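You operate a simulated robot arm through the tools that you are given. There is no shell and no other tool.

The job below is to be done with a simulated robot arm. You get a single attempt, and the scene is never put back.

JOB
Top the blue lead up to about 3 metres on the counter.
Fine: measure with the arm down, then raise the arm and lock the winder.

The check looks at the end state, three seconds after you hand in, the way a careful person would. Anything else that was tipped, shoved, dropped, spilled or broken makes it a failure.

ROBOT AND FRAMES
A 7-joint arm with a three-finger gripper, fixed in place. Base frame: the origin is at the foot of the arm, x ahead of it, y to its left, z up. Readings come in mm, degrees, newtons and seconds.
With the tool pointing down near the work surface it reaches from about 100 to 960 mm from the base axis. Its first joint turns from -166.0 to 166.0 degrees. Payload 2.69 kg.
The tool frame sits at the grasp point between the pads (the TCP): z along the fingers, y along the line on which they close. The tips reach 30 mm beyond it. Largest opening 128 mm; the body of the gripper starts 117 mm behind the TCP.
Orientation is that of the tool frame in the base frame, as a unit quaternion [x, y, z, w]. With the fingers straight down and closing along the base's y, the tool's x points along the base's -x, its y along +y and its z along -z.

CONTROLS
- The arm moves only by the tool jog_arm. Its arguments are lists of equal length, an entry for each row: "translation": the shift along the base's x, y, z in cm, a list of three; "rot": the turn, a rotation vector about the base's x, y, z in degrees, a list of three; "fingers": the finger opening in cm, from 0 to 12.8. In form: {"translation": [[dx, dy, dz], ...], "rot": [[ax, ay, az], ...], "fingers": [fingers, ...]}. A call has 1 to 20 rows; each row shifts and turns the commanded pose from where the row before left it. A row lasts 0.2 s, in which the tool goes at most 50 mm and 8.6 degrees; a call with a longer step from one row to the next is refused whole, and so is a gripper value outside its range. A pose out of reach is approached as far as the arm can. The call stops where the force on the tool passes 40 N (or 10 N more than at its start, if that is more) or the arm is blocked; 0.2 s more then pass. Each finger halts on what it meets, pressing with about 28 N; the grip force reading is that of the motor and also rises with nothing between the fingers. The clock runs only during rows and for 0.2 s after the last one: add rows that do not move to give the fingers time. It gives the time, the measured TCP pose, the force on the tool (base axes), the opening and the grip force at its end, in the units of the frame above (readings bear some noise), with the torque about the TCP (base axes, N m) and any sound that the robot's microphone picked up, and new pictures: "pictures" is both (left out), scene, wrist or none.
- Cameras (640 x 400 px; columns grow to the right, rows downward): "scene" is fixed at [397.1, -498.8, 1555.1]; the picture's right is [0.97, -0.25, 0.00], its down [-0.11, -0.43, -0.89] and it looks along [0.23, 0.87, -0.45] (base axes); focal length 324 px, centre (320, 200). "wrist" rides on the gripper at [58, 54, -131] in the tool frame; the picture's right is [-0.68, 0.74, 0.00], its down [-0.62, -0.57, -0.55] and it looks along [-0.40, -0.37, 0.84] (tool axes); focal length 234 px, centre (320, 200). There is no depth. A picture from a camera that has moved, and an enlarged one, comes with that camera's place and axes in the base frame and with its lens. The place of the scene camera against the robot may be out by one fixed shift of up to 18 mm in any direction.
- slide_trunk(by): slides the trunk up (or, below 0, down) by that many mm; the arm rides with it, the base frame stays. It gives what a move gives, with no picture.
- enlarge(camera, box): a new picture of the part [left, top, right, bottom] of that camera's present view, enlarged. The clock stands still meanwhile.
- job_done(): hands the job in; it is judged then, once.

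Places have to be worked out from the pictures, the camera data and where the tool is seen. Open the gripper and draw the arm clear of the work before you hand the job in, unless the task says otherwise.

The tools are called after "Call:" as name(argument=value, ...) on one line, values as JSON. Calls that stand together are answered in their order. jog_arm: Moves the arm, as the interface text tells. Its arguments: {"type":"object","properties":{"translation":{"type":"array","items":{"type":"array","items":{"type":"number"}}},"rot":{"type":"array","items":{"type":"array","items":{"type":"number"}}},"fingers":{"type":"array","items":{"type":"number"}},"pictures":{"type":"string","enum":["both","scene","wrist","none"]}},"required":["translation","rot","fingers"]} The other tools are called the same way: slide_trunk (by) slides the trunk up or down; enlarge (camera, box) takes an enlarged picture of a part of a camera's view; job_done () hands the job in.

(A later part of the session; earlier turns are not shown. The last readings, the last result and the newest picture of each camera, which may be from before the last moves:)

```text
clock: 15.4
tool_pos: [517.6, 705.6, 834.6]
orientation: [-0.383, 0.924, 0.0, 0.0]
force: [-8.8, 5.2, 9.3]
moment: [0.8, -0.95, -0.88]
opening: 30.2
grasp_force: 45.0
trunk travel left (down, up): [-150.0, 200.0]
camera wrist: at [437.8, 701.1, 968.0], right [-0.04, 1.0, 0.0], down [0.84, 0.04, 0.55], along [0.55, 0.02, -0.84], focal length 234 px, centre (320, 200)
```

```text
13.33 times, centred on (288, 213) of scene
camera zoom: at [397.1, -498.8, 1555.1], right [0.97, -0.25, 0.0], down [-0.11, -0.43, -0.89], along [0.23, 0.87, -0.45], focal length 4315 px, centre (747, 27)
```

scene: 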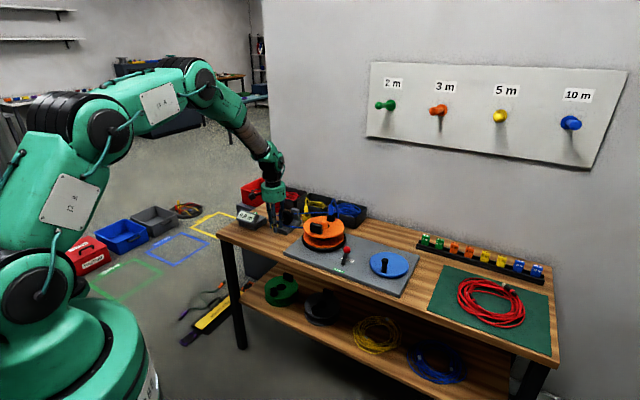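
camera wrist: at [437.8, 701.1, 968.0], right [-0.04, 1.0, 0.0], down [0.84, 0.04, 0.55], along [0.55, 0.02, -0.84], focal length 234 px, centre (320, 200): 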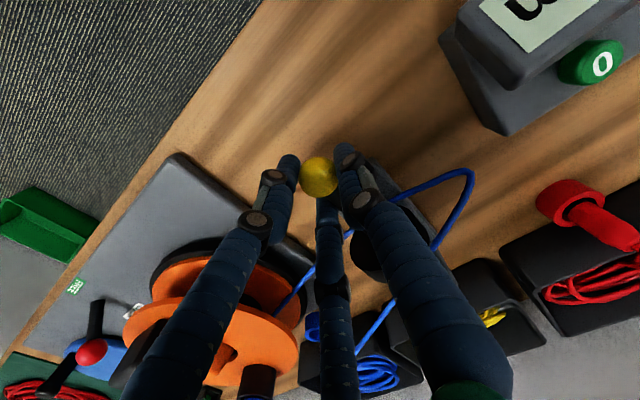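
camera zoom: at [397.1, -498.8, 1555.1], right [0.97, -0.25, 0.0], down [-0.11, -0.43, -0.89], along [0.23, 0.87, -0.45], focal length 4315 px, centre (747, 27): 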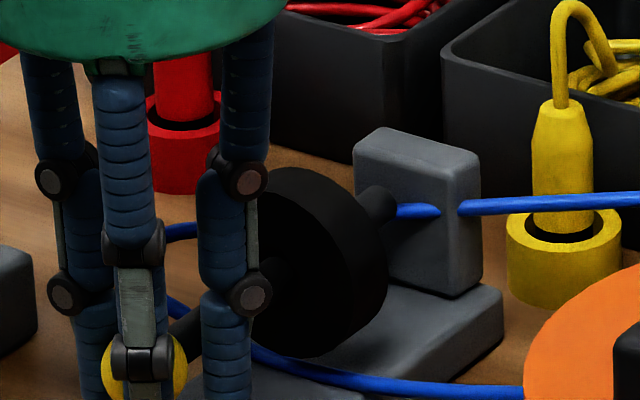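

Still moving freely; down a bit more.

Call:
jog_arm(translation=[[0, 0, -0.4], [0.03, 0.03, -0.4], [0.04, 0.04, -0.3], [0, 0, 0]], rot=[[0, 0, 0], [0, 0, 0], [0, 0, 0], [0, 0, 0]], fingers=[2.0, 2.0, 2.0, 2.0])

Call:
enlarge(camera="scene", box=[264, 198, 312, 228])

```text
clock: 16.1
tool_pos: [518.2, 704.8, 829.8]
orientation: [-0.383, 0.924, 0.0, -0.001]
force: [-14.9, -15.2, 23.5]
moment: [-0.15, 0.45, -0.66]
opening: 30.4
grasp_force: 45.1
trunk travel left (down, up): [-150.0, 200.0]
stopped in row 3: the force on the tool passed its limit at 43 N (the readings are from after the stop); the commanded pose is now the measured one
camera wrist: at [438.0, 701.2, 963.1], right [-0.04, 1.0, 0.0], down [0.84, 0.04, 0.55], along [0.55, 0.02, -0.84], focal length 234 px, centre (320, 200)
```

scene: 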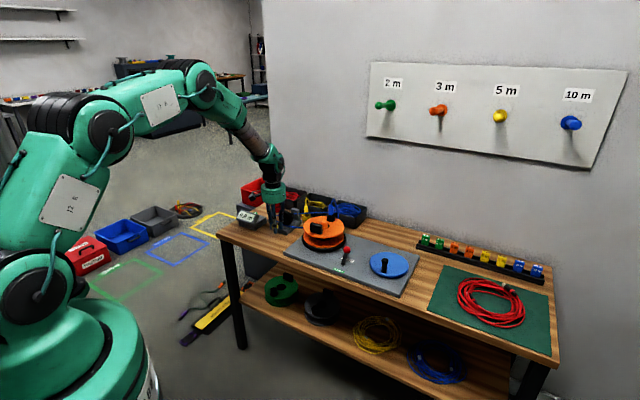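
wrist: 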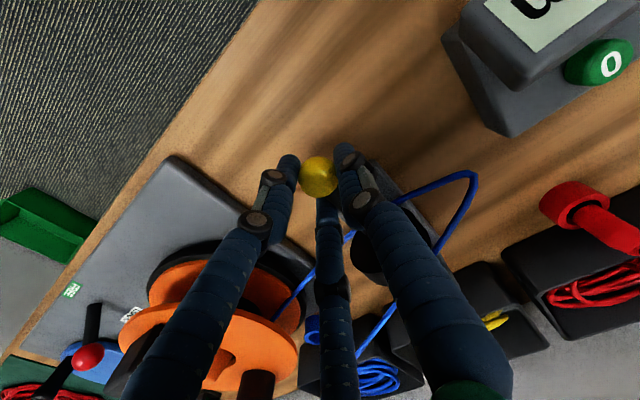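

```text
13.33 times, centred on (288, 213) of scene
camera zoom: at [397.1, -498.8, 1555.1], right [0.97, -0.25, 0.0], down [-0.11, -0.43, -0.89], along [0.23, 0.87, -0.45], focal length 4315 px, centre (747, 27)
```

zoom: 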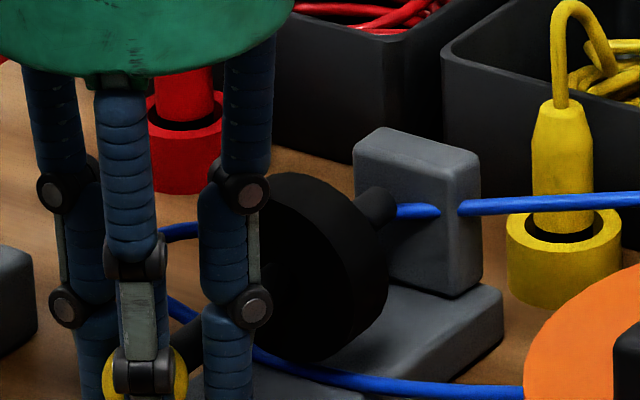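

A firm stop was reached at TCP z ≈ 830: the arm is down. I open the fingers and rise straight up, then check that it stays down.

Call:
jog_arm(translation=[[0, 0, 0], [0, 0, 0], [0, 0, 2], [0, 0, 4], [0, 0, 5], [0, 0, 5], [0, 0, 5], [0, 0, 0]], rot=[[0, 0, 0], [0, 0, 0], [0, 0, 0], [0, 0, 0], [0, 0, 0], [0, 0, 0], [0, 0, 0], [0, 0, 0]], fingers=[5, 7, 7, 7, 7, 7, 7, 7])

Call:
enlarge(camera="scene", box=[240, 190, 304, 230])

Call:
enlarge(camera="wrist", box=[260, 100, 420, 200])

```text
clock: 17.9
tool_pos: [518.8, 705.5, 1039.7]
orientation: [-0.382, 0.924, 0.0, 0.0]
force: [-0.5, -0.4, 0.1]
moment: [0.05, -0.05, 0.0]
opening: 70.1
grasp_force: 0.1
trunk travel left (down, up): [-150.0, 200.0]
camera wrist: at [439.6, 701.9, 1172.0], right [-0.04, 1.0, 0.0], down [0.84, 0.04, 0.55], along [0.55, 0.02, -0.84], focal length 234 px, centre (320, 200)
```

scene: 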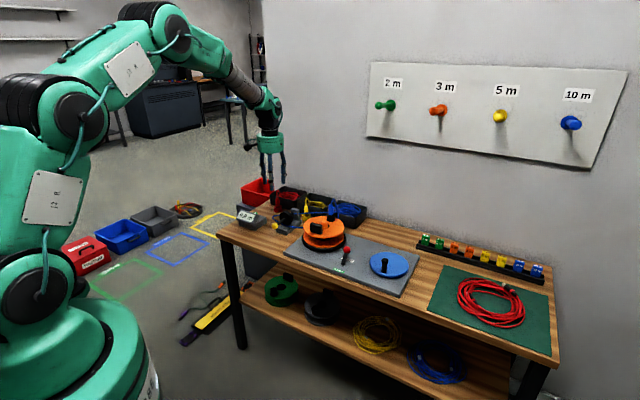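
wrist: 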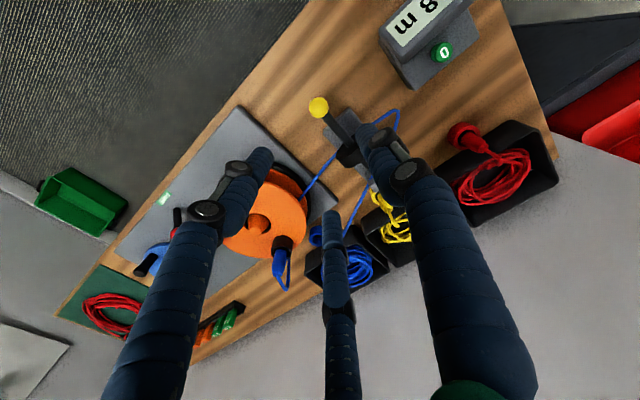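

```text
10.00 times, centred on (272, 210) of scene
camera zoom: at [397.1, -498.8, 1555.1], right [0.97, -0.25, 0.0], down [-0.11, -0.43, -0.89], along [0.23, 0.87, -0.45], focal length 3236 px, centre (800, 100)
```

zoom: 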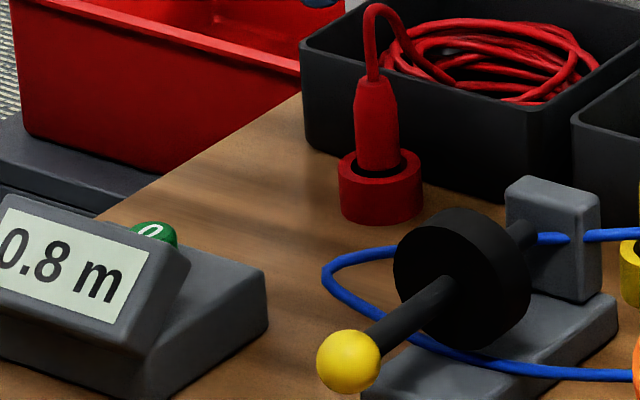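

```text
4.00 times, centred on (340, 150) of wrist
camera zoom: at [439.6, 701.9, 1172.0], right [-0.04, 1.0, 0.0], down [0.84, 0.04, 0.55], along [0.55, 0.02, -0.84], focal length 937 px, centre (240, 400)
```

zoom: 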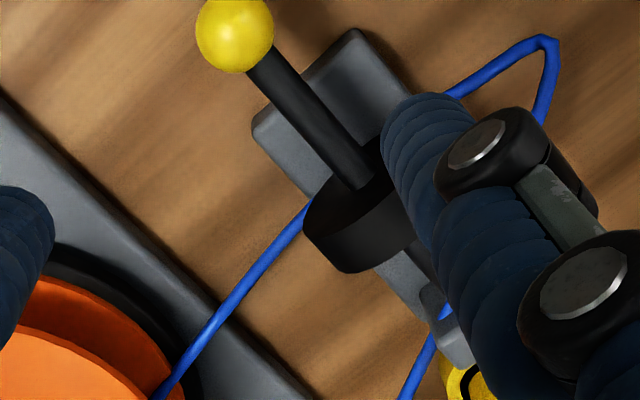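

The arm stays down and the counter still reads 0.8 m. Next the lock lever: I travel at this height to a point just behind (wall side of) the red knob with fingers closed, and look.

Call:
jog_arm(translation=[[3.2, -2.96, 0], [3.2, -2.96, 0], [3.2, -2.96, 0], [3.2, -2.96, 0], [3.2, -2.96, 0], [3.2, -2.96, 0], [3.2, -2.96, 0], [3.2, -2.96, 0], [0, 0, 0]], rot=[[0, 0, 0], [0, 0, 0], [0, 0, 0], [0, 0, 0], [0, 0, 0], [0, 0, 0], [0, 0, 0], [0, 0, 0], [0, 0, 0]], fingers=[5, 3, 1, 0, 0, 0, 0, 0, 0])

Call:
enlarge(camera="wrist", box=[240, 50, 400, 150])

Call:
enlarge(camera="scene", box=[290, 180, 418, 260])

```text
clock: 19.9
tool_pos: [776.8, 468.3, 1037.4]
orientation: [-0.383, 0.924, 0.0, -0.001]
force: [1.4, -0.3, -0.4]
moment: [0.07, 0.05, -0.03]
opening: 2.2
grasp_force: 27.5
trunk travel left (down, up): [-150.0, 200.0]
camera wrist: at [696.8, 464.9, 1170.1], right [-0.04, 1.0, 0.0], down [0.84, 0.04, 0.55], along [0.55, 0.02, -0.84], focal length 234 px, centre (320, 200)
```

scene: 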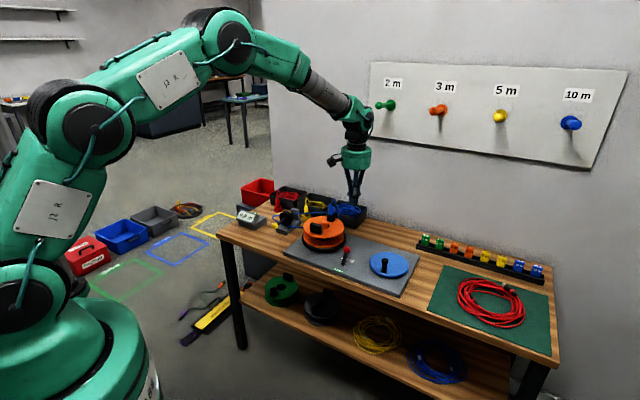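
wrist: 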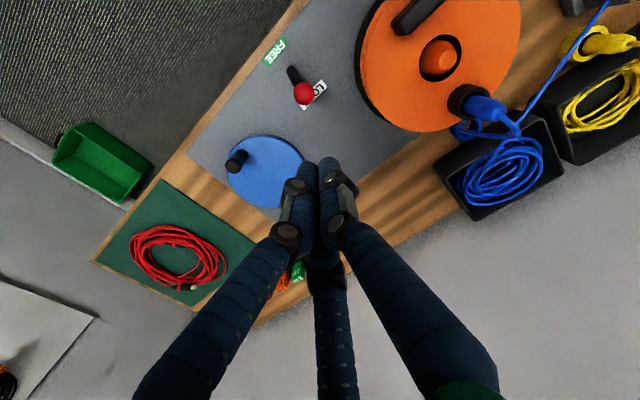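

```text
4.00 times, centred on (320, 100) of wrist
camera zoom: at [696.8, 464.9, 1170.1], right [-0.04, 1.0, 0.0], down [0.84, 0.04, 0.55], along [0.55, 0.02, -0.84], focal length 937 px, centre (320, 600)
```

zoom: 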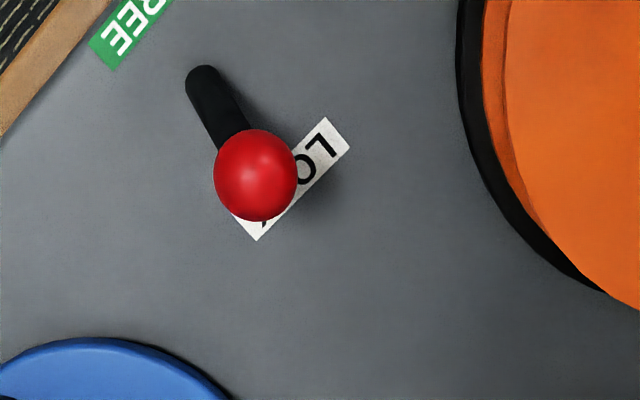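

```text
5.00 times, centred on (354, 220) of scene
camera zoom: at [397.1, -498.8, 1555.1], right [0.97, -0.25, 0.0], down [-0.11, -0.43, -0.89], along [0.23, 0.87, -0.45], focal length 1618 px, centre (150, 100)
```

zoom: 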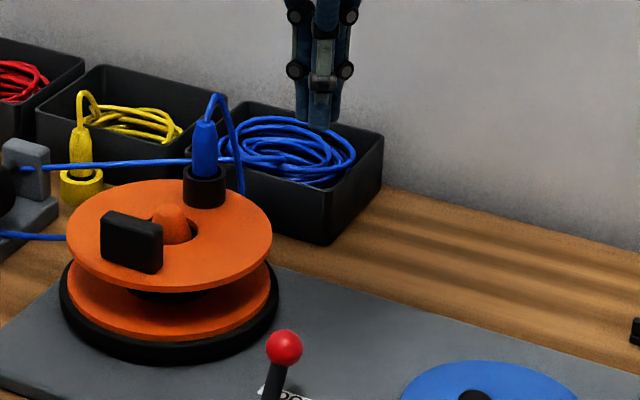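

Knob confirmed at (750, 445, 834), and I'm 35 mm behind it. I lower the closed fingertips to knob height.

Call:
jog_arm(translation=[[0, 0, -4], [0, 0, -4], [0, 0, -4], [0, 0, -4], [0, 0, -2.9], [0, 0, 0]], rot=[[0, 0, 0], [0, 0, 0], [0, 0, 0], [0, 0, 0], [0, 0, 0], [0, 0, 0]], fingers=[0, 0, 0, 0, 0, 0])

Call:
enlarge(camera="scene", box=[314, 210, 394, 260])

```text
clock: 21.3
tool_pos: [775.5, 469.4, 847.4]
orientation: [-0.382, 0.924, 0.0, 0.0]
force: [0.8, -0.1, -0.7]
moment: [0.02, 0.02, -0.01]
opening: 2.1
grasp_force: 28.4
trunk travel left (down, up): [-150.0, 200.0]
camera wrist: at [696.4, 465.7, 980.7], right [-0.04, 1.0, 0.0], down [0.84, 0.04, 0.55], along [0.55, 0.02, -0.84], focal length 234 px, centre (320, 200)
```

scene: 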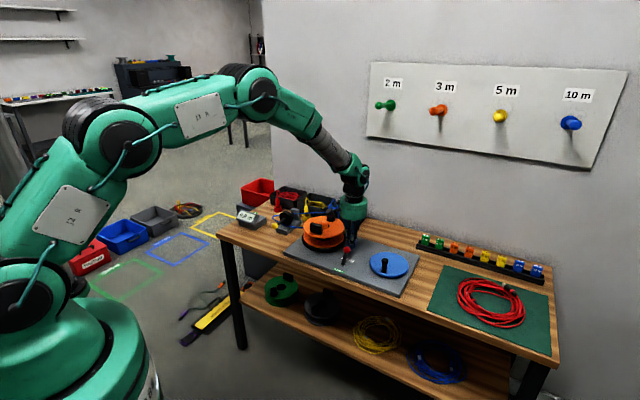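
wrist: 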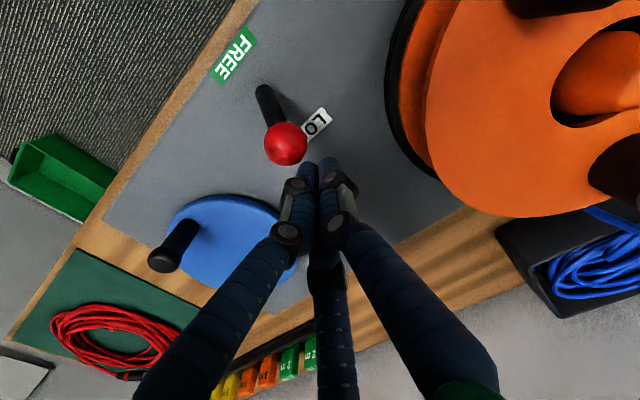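

```text
8.00 times, centred on (354, 235) of scene
camera zoom: at [397.1, -498.8, 1555.1], right [0.97, -0.25, 0.0], down [-0.11, -0.43, -0.89], along [0.23, 0.87, -0.45], focal length 2589 px, centre (48, -80)
```

zoom: 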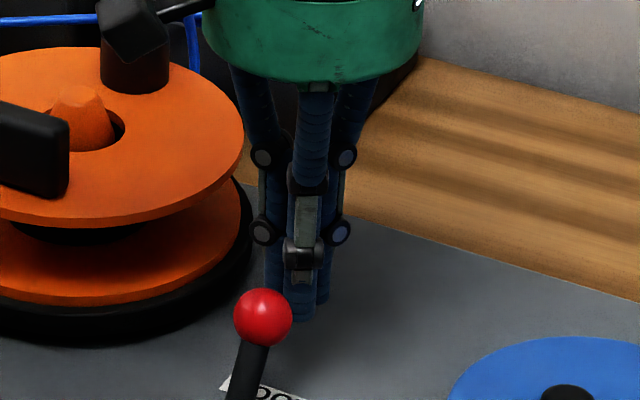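

The fingers are behind the knob. I pull toward the robot (-45° line), in small steps, to swing the lever to FREE.

Call:
jog_arm(translation=[[-0.7, -0.7, 0], [-0.7, -0.7, 0], [-0.7, -0.7, 0], [-0.7, -0.7, 0], [-0.7, -0.7, 0], [-0.7, -0.7, 0], [0, 0, 0]], rot=[[0, 0, 0], [0, 0, 0], [0, 0, 0], [0, 0, 0], [0, 0, 0], [0, 0, 0], [0, 0, 0]], fingers=[0, 0, 0, 0, 0, 0, 0])

Call:
enlarge(camera="scene", box=[314, 220, 394, 270])

```text
clock: 22.9
tool_pos: [732.1, 427.6, 848.0]
orientation: [-0.383, 0.924, 0.001, 0.0]
force: [0.8, 0.0, 0.1]
moment: [-0.01, 0.0, -0.02]
opening: 2.3
grasp_force: 28.2
trunk travel left (down, up): [-150.0, 200.0]
camera wrist: at [653.1, 423.2, 980.8], right [-0.04, 1.0, 0.0], down [0.84, 0.04, 0.55], along [0.55, 0.02, -0.84], focal length 234 px, centre (320, 200)
```

scene: 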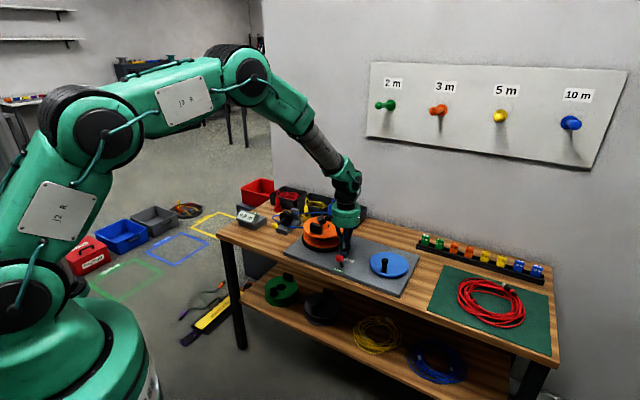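
wrist: 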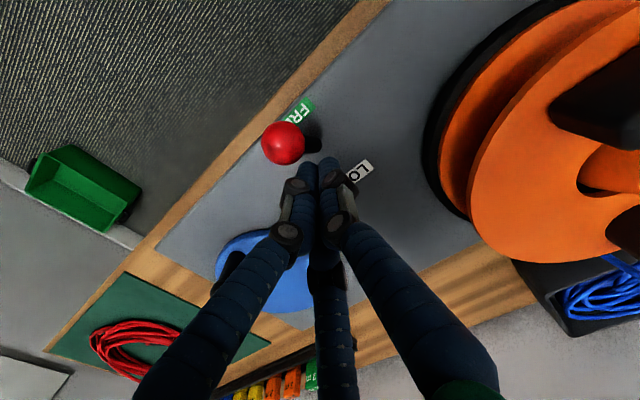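

```text
8.00 times, centred on (354, 245) of scene
camera zoom: at [397.1, -498.8, 1555.1], right [0.97, -0.25, 0.0], down [-0.11, -0.43, -0.89], along [0.23, 0.87, -0.45], focal length 2589 px, centre (48, -160)
```

zoom: 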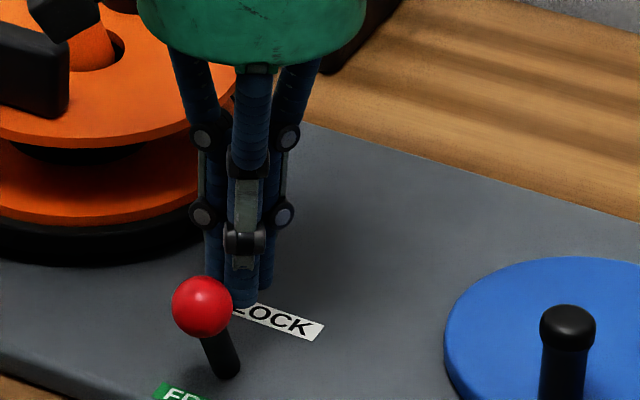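

The lever snapped over to FREE (knob now ≈ (705, 402)). I rise, tilt the tool 25° outward for extra reach, and go above the crank handle at about (850, 338).

Call:
jog_arm(translation=[[0, 0, 4.5], [0, 0, 4.5], [2.9, -2.2, 0.2], [2.9, -2.2, 0], [2.9, -2.2, 0], [3.0, -2.2, 0], [0, 0, 0]], rot=[[0, 0, 0], [0, 0, 0], [4.5, -4.5, 0], [4.5, -4.5, 0], [4.5, -4.5, 0], [4.2, -4.2, 0], [0, 0, 0]], fingers=[0, 1, 2, 3, 5, 6, 6])

Call:
enlarge(camera="wrist", box=[240, 100, 400, 200])

Call:
enlarge(camera="scene", box=[320, 200, 448, 280])

```text
clock: 24.5
tool_pos: [850.1, 337.2, 941.3]
orientation: [-0.374, 0.902, 0.083, 0.201]
force: [0.2, -0.4, 0.6]
moment: [0.02, 0.05, 0.02]
opening: 60.3
grasp_force: 0.0
trunk travel left (down, up): [-150.0, 200.0]
camera wrist: at [736.0, 299.3, 1036.6], right [-0.09, 0.95, 0.29], down [0.63, -0.17, 0.76], along [0.77, 0.25, -0.59], focal length 234 px, centre (320, 200)
```

scene: 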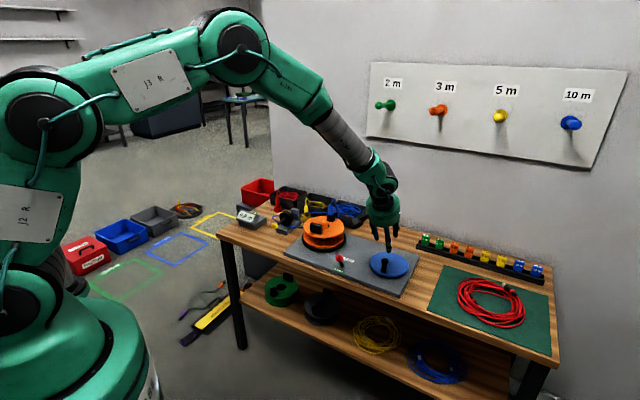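
wrist: 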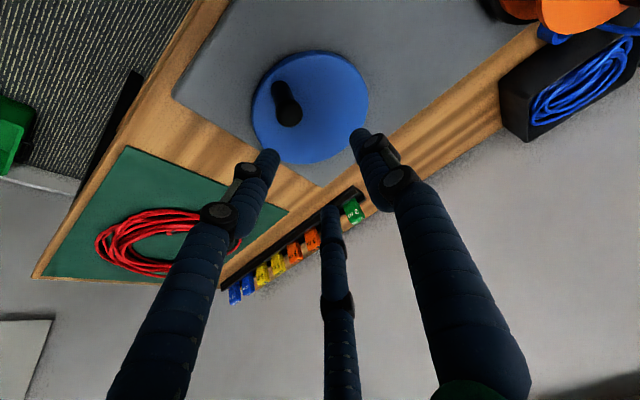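

```text
4.00 times, centred on (320, 150) of wrist
camera zoom: at [736.0, 299.3, 1036.6], right [-0.09, 0.95, 0.29], down [0.63, -0.17, 0.76], along [0.77, 0.25, -0.59], focal length 937 px, centre (320, 400)
```

zoom: 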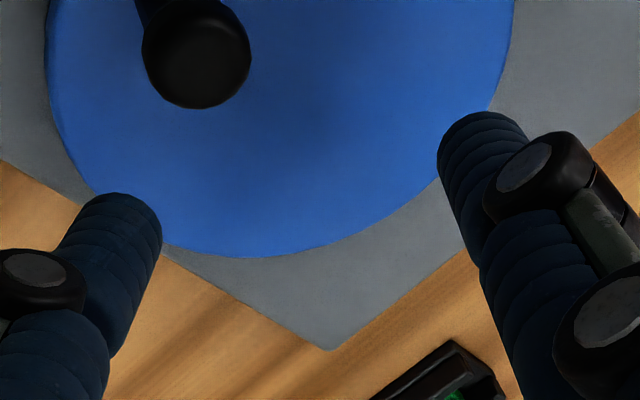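

```text
5.00 times, centred on (384, 240) of scene
camera zoom: at [397.1, -498.8, 1555.1], right [0.97, -0.25, 0.0], down [-0.11, -0.43, -0.89], along [0.23, 0.87, -0.45], focal length 1618 px, centre (0, 0)
```

zoom: 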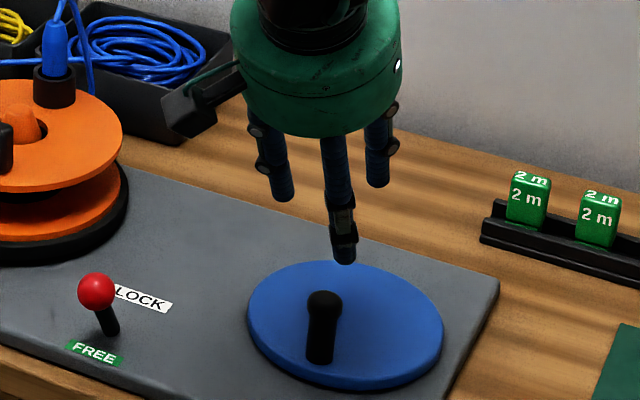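

Handle now estimated at (854, 338), top 842; disc top 791. I go down with open fingers to straddle it (TCP z ≈ 836).

Call:
jog_arm(translation=[[0.2, 0, -3.5], [0.2, 0, -3.5], [0, 0, -2.0], [0, 0, -1.5], [0, 0, 0]], rot=[[0, 0, 0], [0, 0, 0], [0, 0, 0], [0, 0, 0], [0, 0, 0]], fingers=[6, 6, 6, 6, 6])

Call:
enlarge(camera="wrist", box=[240, 100, 400, 200])

Call:
enlarge(camera="scene", box=[320, 210, 448, 290])

```text
clock: 25.7
tool_pos: [853.7, 338.1, 836.0]
orientation: [-0.374, 0.902, 0.083, 0.201]
force: [0.7, 0.3, -0.2]
moment: [-0.01, 0.04, -0.01]
opening: 59.9
grasp_force: 0.1
trunk travel left (down, up): [-150.0, 200.0]
camera wrist: at [738.5, 299.8, 931.1], right [-0.09, 0.95, 0.29], down [0.63, -0.17, 0.76], along [0.77, 0.25, -0.59], focal length 234 px, centre (320, 200)
```

scene: 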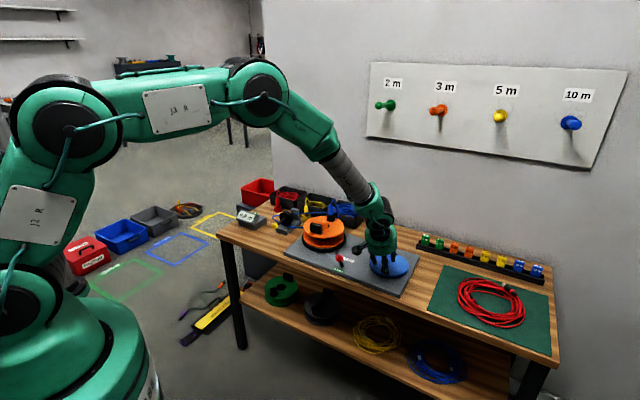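
wrist: 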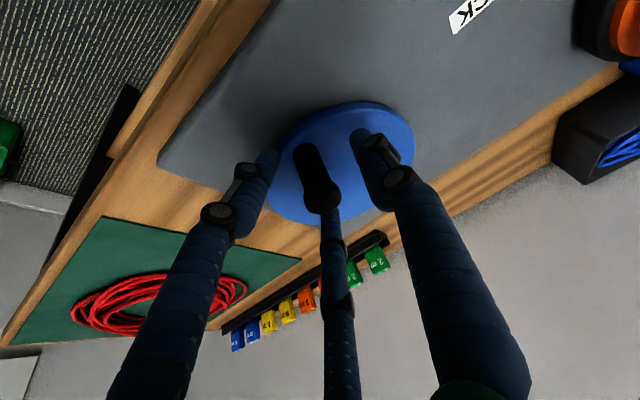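

```text
4.00 times, centred on (320, 150) of wrist
camera zoom: at [738.5, 299.8, 931.1], right [-0.09, 0.95, 0.29], down [0.63, -0.17, 0.76], along [0.77, 0.25, -0.59], focal length 937 px, centre (320, 400)
```

zoom: 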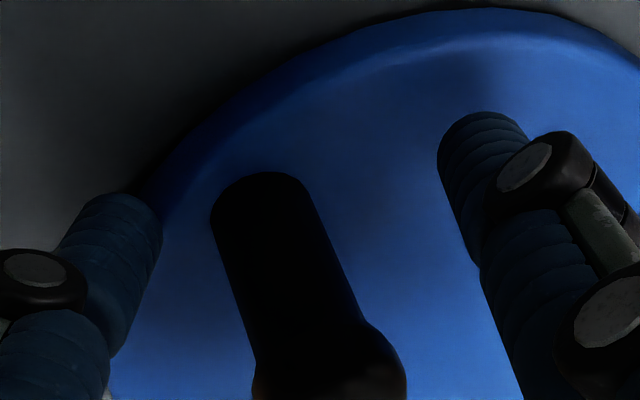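

```text
5.00 times, centred on (384, 250) of scene
camera zoom: at [397.1, -498.8, 1555.1], right [0.97, -0.25, 0.0], down [-0.11, -0.43, -0.89], along [0.23, 0.87, -0.45], focal length 1618 px, centre (0, -50)
```

zoom: 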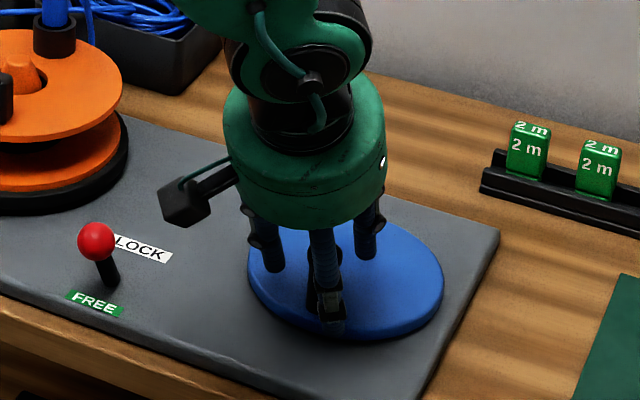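

The handle is between the fingers. I close on it.

Call:
jog_arm(translation=[[0, 0.15, 0], [0, 0, 0], [0, 0, 0], [0, 0, 0], [0, 0, 0]], rot=[[0, 0, 0], [0, 0, 0], [0, 0, 0], [0, 0, 0], [0, 0, 0]], fingers=[4, 2.5, 1.5, 1.5, 1.5])

Call:
enlarge(camera="wrist", box=[240, 100, 400, 200])

```text
clock: 26.9
tool_pos: [852.8, 338.7, 834.9]
orientation: [-0.374, 0.902, 0.085, 0.199]
force: [-2.0, -35.6, -4.6]
moment: [-1.22, 0.2, -0.12]
opening: 38.5
grasp_force: 18.2
trunk travel left (down, up): [-150.0, 200.0]
camera wrist: at [738.6, 299.6, 931.1], right [-0.09, 0.95, 0.29], down [0.63, -0.17, 0.76], along [0.77, 0.25, -0.59], focal length 234 px, centre (320, 200)
```

scene: 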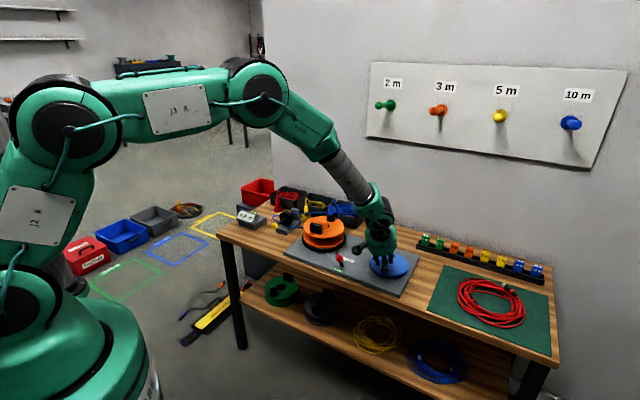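
wrist: 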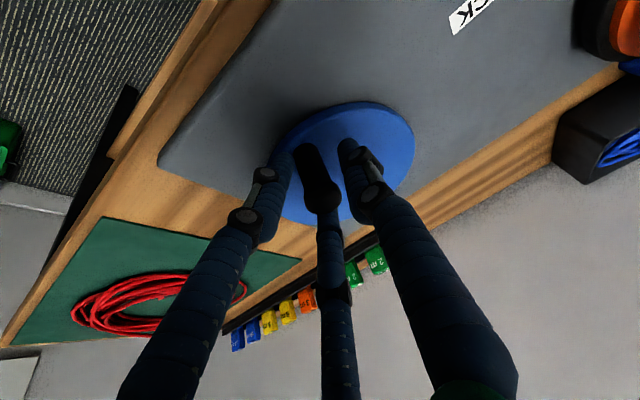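

```text
4.00 times, centred on (320, 150) of wrist
camera zoom: at [738.6, 299.6, 931.1], right [-0.09, 0.95, 0.29], down [0.63, -0.17, 0.76], along [0.77, 0.25, -0.59], focal length 937 px, centre (320, 400)
```

zoom: 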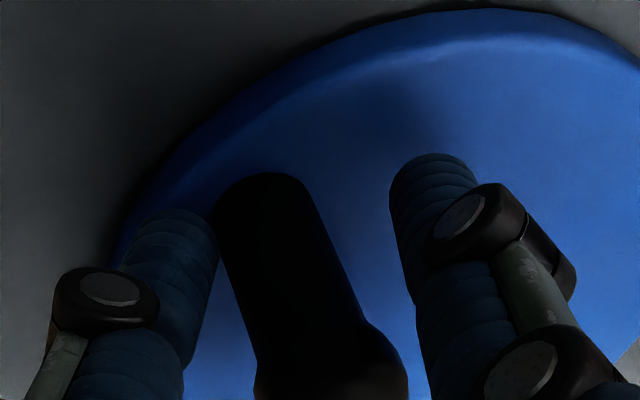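

Only one finger seems to touch (reaction toward -y at 38 mm opening), so the handle lies off-centre. I open slightly, shift toward -y by 5 mm, and close again.

Call:
jog_arm(translation=[[0, 0, 0], [0, -0.5, 0], [0, 0, 0], [0, 0, 0], [0, 0, 0]], rot=[[0, 0, 0], [0, 0, 0], [0, 0, 0], [0, 0, 0], [0, 0, 0]], fingers=[5, 5, 3.5, 2.0, 1.5])

Call:
enlarge(camera="wrist", box=[240, 100, 400, 200])

Call:
enlarge(camera="scene", box=[350, 230, 414, 270])

```text
clock: 28.1
tool_pos: [854.1, 333.1, 836.7]
orientation: [-0.374, 0.902, 0.083, 0.2]
force: [0.9, -22.8, -1.4]
moment: [-1.61, 0.11, -0.26]
opening: 27.5
grasp_force: 45.4
trunk travel left (down, up): [-150.0, 200.0]
camera wrist: at [739.2, 294.7, 931.3], right [-0.09, 0.95, 0.29], down [0.63, -0.17, 0.76], along [0.77, 0.25, -0.59], focal length 234 px, centre (320, 200)
```

scene: 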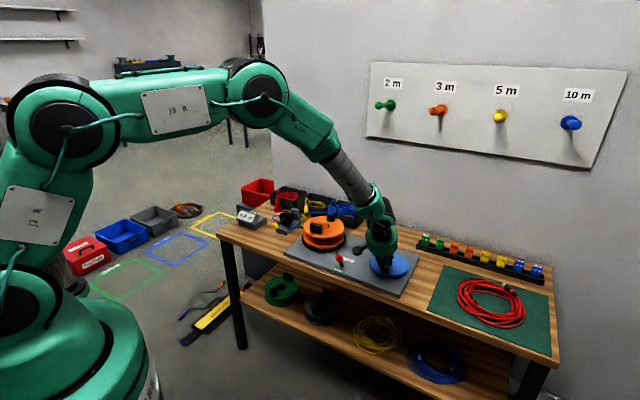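
wrist: 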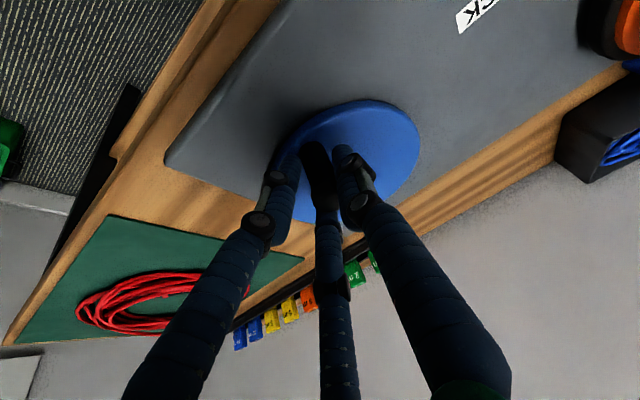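

```text
4.00 times, centred on (320, 150) of wrist
camera zoom: at [739.2, 294.7, 931.3], right [-0.09, 0.95, 0.29], down [0.63, -0.17, 0.76], along [0.77, 0.25, -0.59], focal length 937 px, centre (320, 400)
```

zoom: 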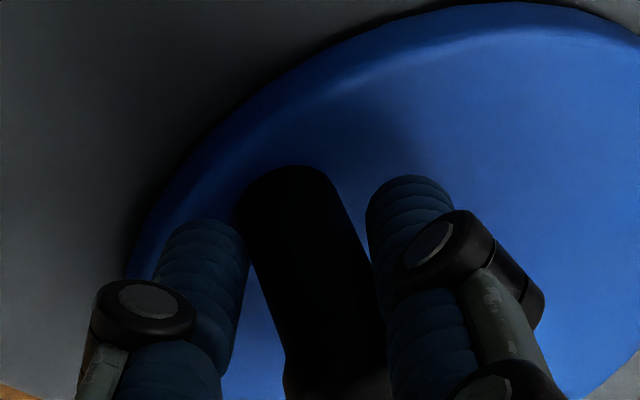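

```text
10.00 times, centred on (382, 250) of scene
camera zoom: at [397.1, -498.8, 1555.1], right [0.97, -0.25, 0.0], down [-0.11, -0.43, -0.89], along [0.23, 0.87, -0.45], focal length 3236 px, centre (-300, -300)
```

zoom: 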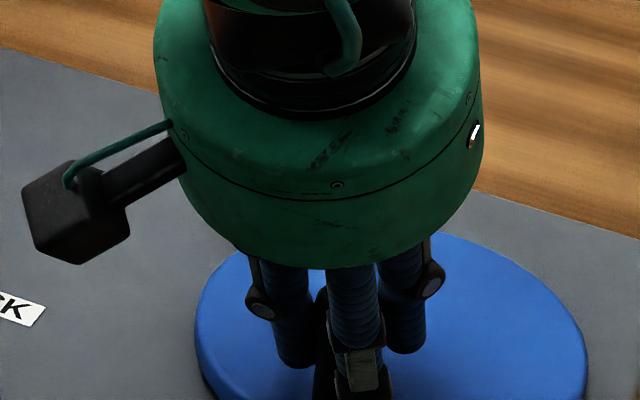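

Gripped (27.5 mm). I try a short clockwise arc (as seen from above) around the estimated disc centre (886, 373) and read the forces.

Call:
jog_arm(translation=[[-0.7, 0.54, 0], [-0.52, 0.72, 0], [-0.39, 0.8, 0], [-0.25, 0.86, 0], [-0.09, 0.88, 0]], rot=[[0, 0, 0], [0, 0, 0], [0, 0, 0], [0, 0, 0], [0, 0, 0]], fingers=[1.5, 1.5, 1.5, 1.5, 1.5])

Call:
enlarge(camera="scene", box=[230, 190, 358, 270])

```text
clock: 28.4
tool_pos: [853.8, 333.7, 835.4]
orientation: [-0.372, 0.902, 0.081, 0.202]
force: [5.0, -5.8, -4.7]
moment: [-1.55, -0.28, -0.25]
opening: 27.7
grasp_force: 45.2
trunk travel left (down, up): [-150.0, 200.0]
stopped in row 1: the force on the tool passed its limit at 48 N (the readings are from after the stop); the commanded pose is now the measured one
camera wrist: at [738.6, 295.1, 930.9], right [-0.08, 0.95, 0.28], down [0.63, -0.17, 0.76], along [0.77, 0.24, -0.58], focal length 234 px, centre (320, 200)
```

scene: 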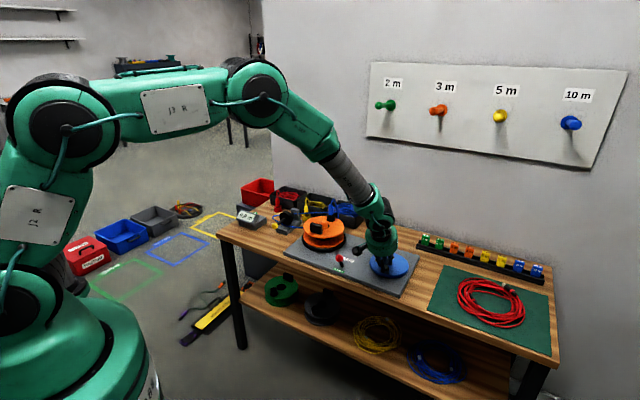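
wrist: 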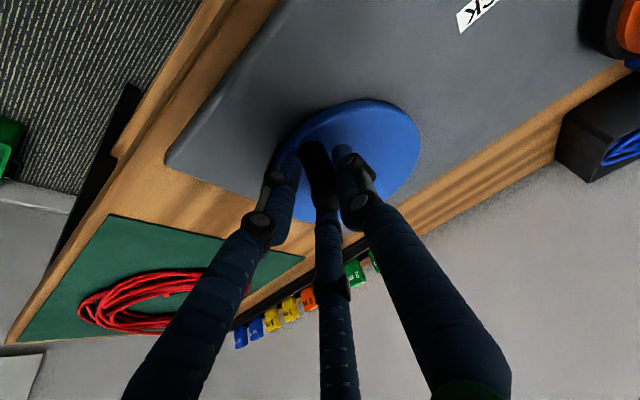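

```text
5.00 times, centred on (294, 230) of scene
camera zoom: at [397.1, -498.8, 1555.1], right [0.97, -0.25, 0.0], down [-0.11, -0.43, -0.89], along [0.23, 0.87, -0.45], focal length 1618 px, centre (450, 50)
```

zoom: 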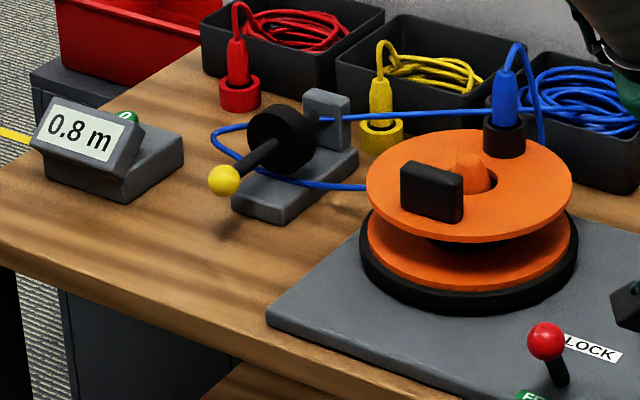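

The force limit tripped at once, perhaps from preload. The preload is gone now, so I retry with 3–4 mm steps.

Call:
jog_arm(translation=[[-0.2, 0.2, 0], [-0.2, 0.22, 0], [-0.2, 0.22, 0], [-0.2, 0.23, 0], [-0.2, 0.25, 0]], rot=[[0, 0, 0], [0, 0, 0], [0, 0, 0], [0, 0, 0], [0, 0, 0]], fingers=[1.5, 1.5, 1.5, 1.5, 1.5], pictures="scene")

```text
clock: 29.0
tool_pos: [853.3, 332.2, 835.3]
orientation: [-0.37, 0.903, 0.08, 0.202]
force: [8.0, -3.5, -6.0]
moment: [-1.36, -0.03, -0.3]
opening: 27.4
grasp_force: 44.9
trunk travel left (down, up): [-150.0, 200.0]
stopped in row 2: the force on the tool passed its limit at 44 N (the readings are from after the stop); the commanded pose is now the measured one
```

scene: 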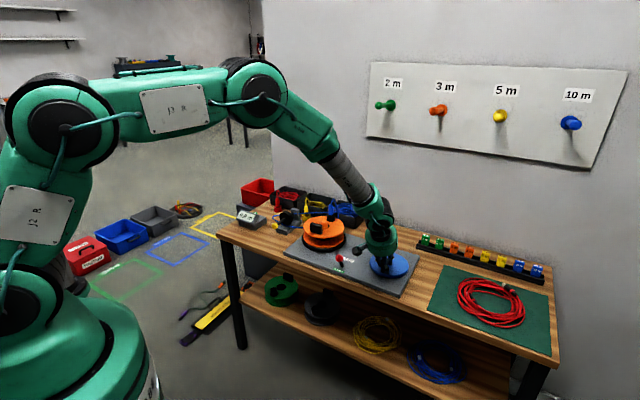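

Clockwise is blocked. I try the other way in small steps.

Call:
jog_arm(translation=[[0.2, -0.2, 0], [0.2, -0.19, 0], [0.22, -0.18, 0], [0.22, -0.17, 0], [0.22, -0.15, 0]], rot=[[0, 0, 0], [0, 0, 0], [0, 0, 0], [0, 0, 0], [0, 0, 0]], fingers=[1.5, 1.5, 1.5, 1.5, 1.5], pictures="scene")

```text
clock: 30.2
tool_pos: [864.6, 325.7, 835.3]
orientation: [-0.37, 0.903, 0.081, 0.203]
force: [-6.5, 6.4, -3.3]
moment: [0.41, -0.05, 0.79]
opening: 27.6
grasp_force: 45.2
trunk travel left (down, up): [-150.0, 200.0]
```

scene: 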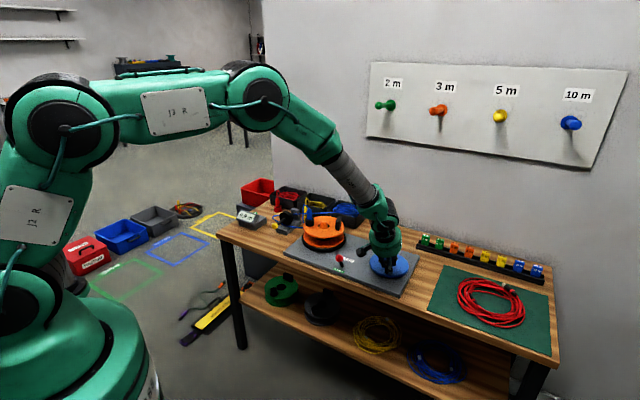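

Counter-clockwise turns freely (≈9 N), so the winder is ratcheted; the path fits a centre at ≈(885, 373), radius ≈51.5 mm. I continue counter-clockwise along that circle.

Call:
jog_arm(translation=[[1.028, -0.322, 0], [1.072, -0.101, 0], [1.07, 0.124, 0], [1.021, 0.344, 0], [0.927, 0.548, 0]], rot=[[0, 0, 0], [0, 0, 0], [0, 0, 0], [0, 0, 0], [0, 0, 0]], fingers=[1.5, 1.5, 1.5, 1.5, 1.5], pictures="scene")

Call:
enlarge(camera="scene", box=[230, 190, 358, 270])

```text
clock: 31.0
tool_pos: [895.6, 317.5, 836.4]
orientation: [-0.37, 0.903, 0.08, 0.203]
force: [-2.5, -9.7, 4.5]
moment: [-1.62, -0.29, 0.14]
opening: 27.4
grasp_force: 45.3
trunk travel left (down, up): [-150.0, 200.0]
stopped in row 4: the force on the tool passed its limit at 47 N (the readings are from after the stop); the commanded pose is now the measured one
```

scene: 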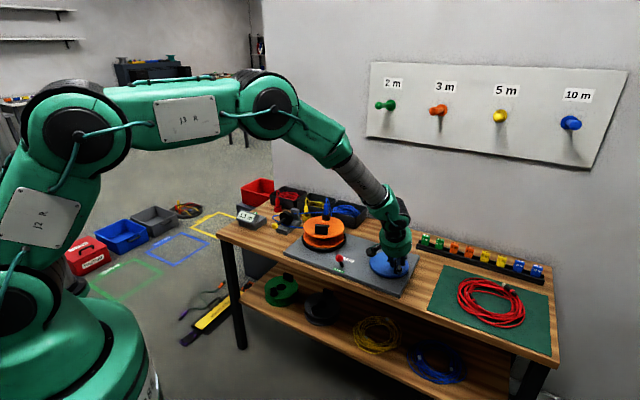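

```text
5.00 times, centred on (294, 230) of scene
camera zoom: at [397.1, -498.8, 1555.1], right [0.97, -0.25, 0.0], down [-0.11, -0.43, -0.89], along [0.23, 0.87, -0.45], focal length 1618 px, centre (450, 50)
```

zoom: 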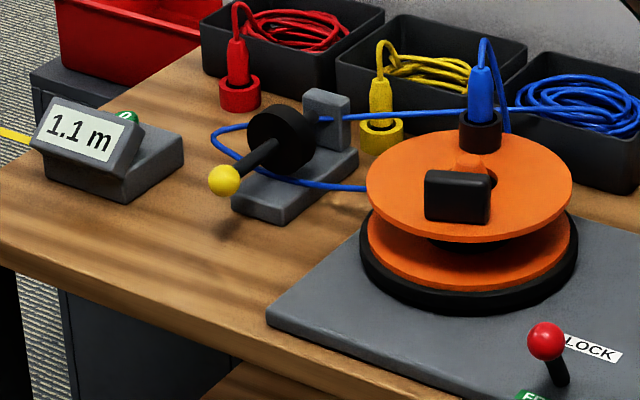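

The counter climbed to 1.1 m after about 50° of crank, so the full job needs roughly one turn. I proceed with smaller steps, easing the radius by force feedback.

Call:
jog_arm(translation=[[0.49, 0.07, 0], [0.473, 0.163, 0], [0.455, 0.207, 0], [0.433, 0.25, 0]], rot=[[0, 0, 0], [0, 0, 0], [0, 0, 0], [0, 0, 0]], fingers=[1.5, 1.5, 1.5, 1.5], pictures="wrist")

Call:
enlarge(camera="wrist", box=[240, 100, 400, 200])

Call:
enlarge(camera="scene", box=[230, 190, 358, 270])

```text
clock: 31.9
tool_pos: [911.4, 319.9, 835.7]
orientation: [-0.369, 0.903, 0.079, 0.203]
force: [-2.9, -8.0, 5.3]
moment: [-1.53, -0.58, 0.29]
opening: 27.7
grasp_force: 45.1
trunk travel left (down, up): [-150.0, 200.0]
stopped in row 4: the force on the tool passed its limit at 43 N (the readings are from after the stop); the commanded pose is now the measured one
camera wrist: at [795.7, 283.6, 930.7], right [-0.08, 0.96, 0.28], down [0.62, -0.17, 0.76], along [0.78, 0.24, -0.58], focal length 234 px, centre (320, 200)
```

wrist: 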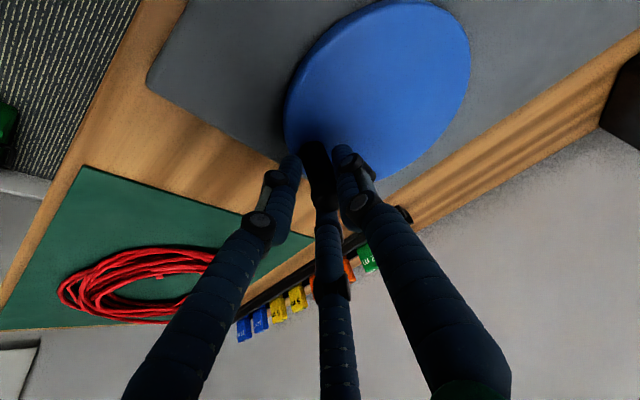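

```text
4.00 times, centred on (320, 150) of wrist
camera zoom: at [795.7, 283.6, 930.7], right [-0.08, 0.96, 0.28], down [0.62, -0.17, 0.76], along [0.78, 0.24, -0.58], focal length 937 px, centre (320, 400)
```

zoom: 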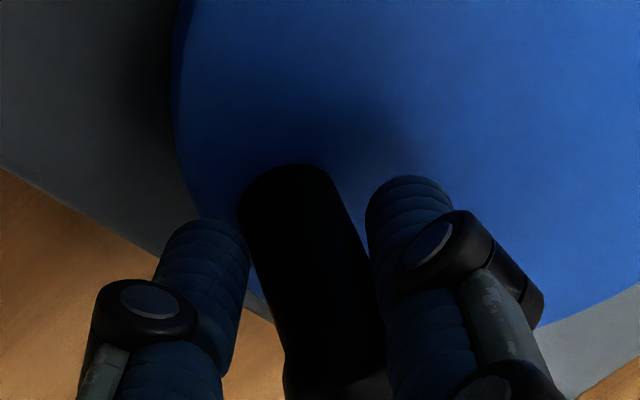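

```text
5.00 times, centred on (294, 230) of scene
camera zoom: at [397.1, -498.8, 1555.1], right [0.97, -0.25, 0.0], down [-0.11, -0.43, -0.89], along [0.23, 0.87, -0.45], focal length 1618 px, centre (450, 50)
```

zoom: 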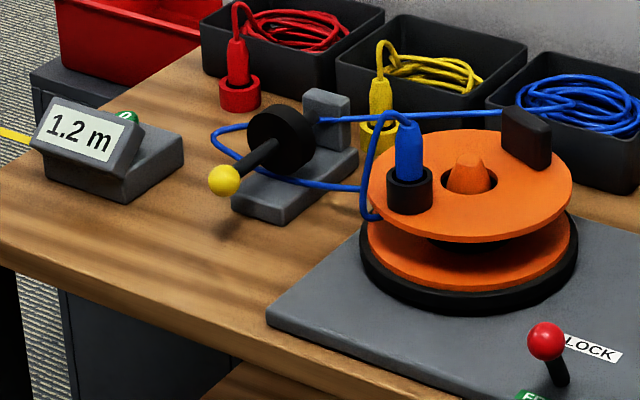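

The reel spins several times faster than the crank; counter 1.2 m. A refit of the path gives centre ≈(893, 378) and radius ≈61 mm. I go on slowly (4 mm per row) to keep the inertia forces low.

Call:
jog_arm(translation=[[0.395, 0.08, 0], [0.368, 0.157, 0], [0.357, 0.181, 0], [0.344, 0.204, 0], [0.33, 0.226, 0], [0.314, 0.247, 0]], rot=[[0, 0, 0], [0, 0, 0], [0, 0, 0], [0, 0, 0], [0, 0, 0], [0, 0, 0]], fingers=[1.5, 1.5, 1.5, 1.5, 1.5, 1.5], pictures="none")

Call:
enlarge(camera="scene", box=[230, 190, 358, 270])

```text
clock: 33.4
tool_pos: [932.9, 333.9, 835.4]
orientation: [-0.369, 0.904, 0.079, 0.201]
force: [-6.5, 2.6, 0.5]
moment: [-0.4, -0.3, 0.39]
opening: 27.6
grasp_force: 44.9
trunk travel left (down, up): [-150.0, 200.0]
```

```text
5.00 times, centred on (294, 230) of scene
camera zoom: at [397.1, -498.8, 1555.1], right [0.97, -0.25, 0.0], down [-0.11, -0.43, -0.89], along [0.23, 0.87, -0.45], focal length 1618 px, centre (450, 50)
```

zoom: 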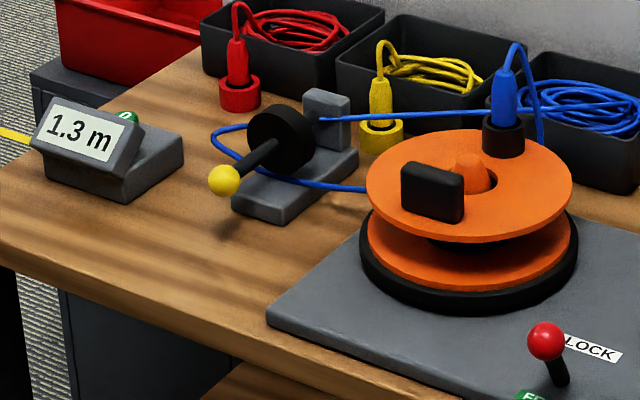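

Smooth now, 1.3 m and forces small. I continue around toward the far side.

Call:
jog_arm(translation=[[0.33, 0.38, 0], [0.327, 0.378, 0], [0.295, 0.404, 0], [0.26, 0.427, 0], [0.223, 0.447, 0], [0.186, 0.464, 0]], rot=[[0, 0, 0], [0, 0, 0], [0, 0, 0], [0, 0, 0], [0, 0, 0], [0, 0, 0]], fingers=[1.5, 1.5, 1.5, 1.5, 1.5, 1.5], pictures="none")

Call:
enlarge(camera="scene", box=[230, 190, 358, 270])

```text
clock: 34.8
tool_pos: [946.8, 358.9, 833.9]
orientation: [-0.369, 0.904, 0.078, 0.201]
force: [-30.2, 1.8, 0.2]
moment: [0.04, -0.5, 0.91]
opening: 27.2
grasp_force: 44.7
trunk travel left (down, up): [-150.0, 200.0]
```

```text
5.00 times, centred on (294, 230) of scene
camera zoom: at [397.1, -498.8, 1555.1], right [0.97, -0.25, 0.0], down [-0.11, -0.43, -0.89], along [0.23, 0.87, -0.45], focal length 1618 px, centre (450, 50)
```

zoom: 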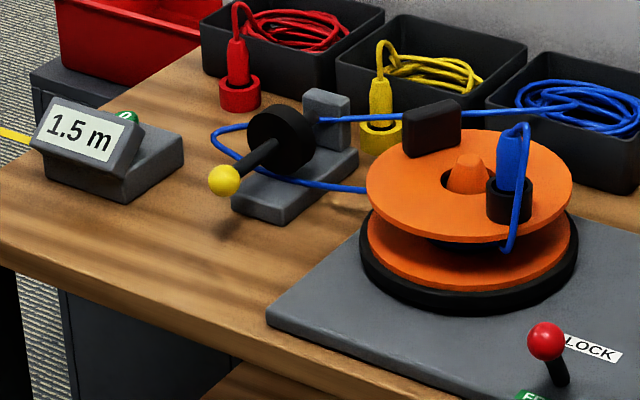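

Counter 1.5 m; the radial reaction says my circle was too wide here. Refit: centre ≈(894, 370), radius ≈53 mm. I correct inward and continue.

Call:
jog_arm(translation=[[-0.24, 0.45, 0], [0.035, 0.5, 0], [-0.014, 0.51, 0], [-0.057, 0.495, 0], [-0.103, 0.498, 0], [-0.152, 0.477, 0]], rot=[[0, 0, 0], [0, 0, 0], [0, 0, 0], [0, 0, 0], [0, 0, 0], [0, 0, 0]], fingers=[1.5, 1.5, 1.5, 1.5, 1.5, 1.5], pictures="none")

Call:
enlarge(camera="scene", box=[230, 190, 358, 270])

```text
clock: 36.1
tool_pos: [945.7, 390.6, 835.8]
orientation: [-0.37, 0.903, 0.079, 0.202]
force: [11.2, 15.5, -7.0]
moment: [-1.02, 0.29, -0.37]
opening: 27.4
grasp_force: 44.9
trunk travel left (down, up): [-150.0, 200.0]
```

```text
5.00 times, centred on (294, 230) of scene
camera zoom: at [397.1, -498.8, 1555.1], right [0.97, -0.25, 0.0], down [-0.11, -0.43, -0.89], along [0.23, 0.87, -0.45], focal length 1618 px, centre (450, 50)
```

zoom: 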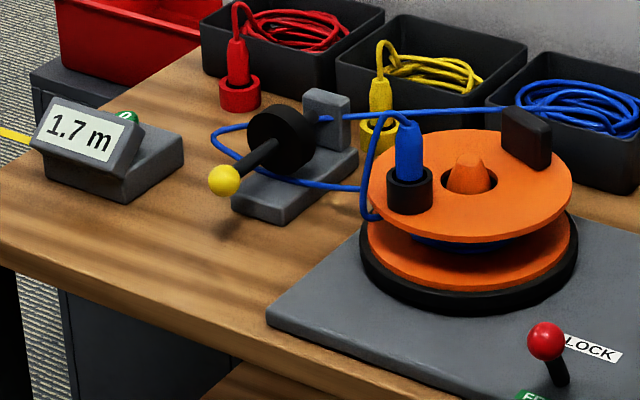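

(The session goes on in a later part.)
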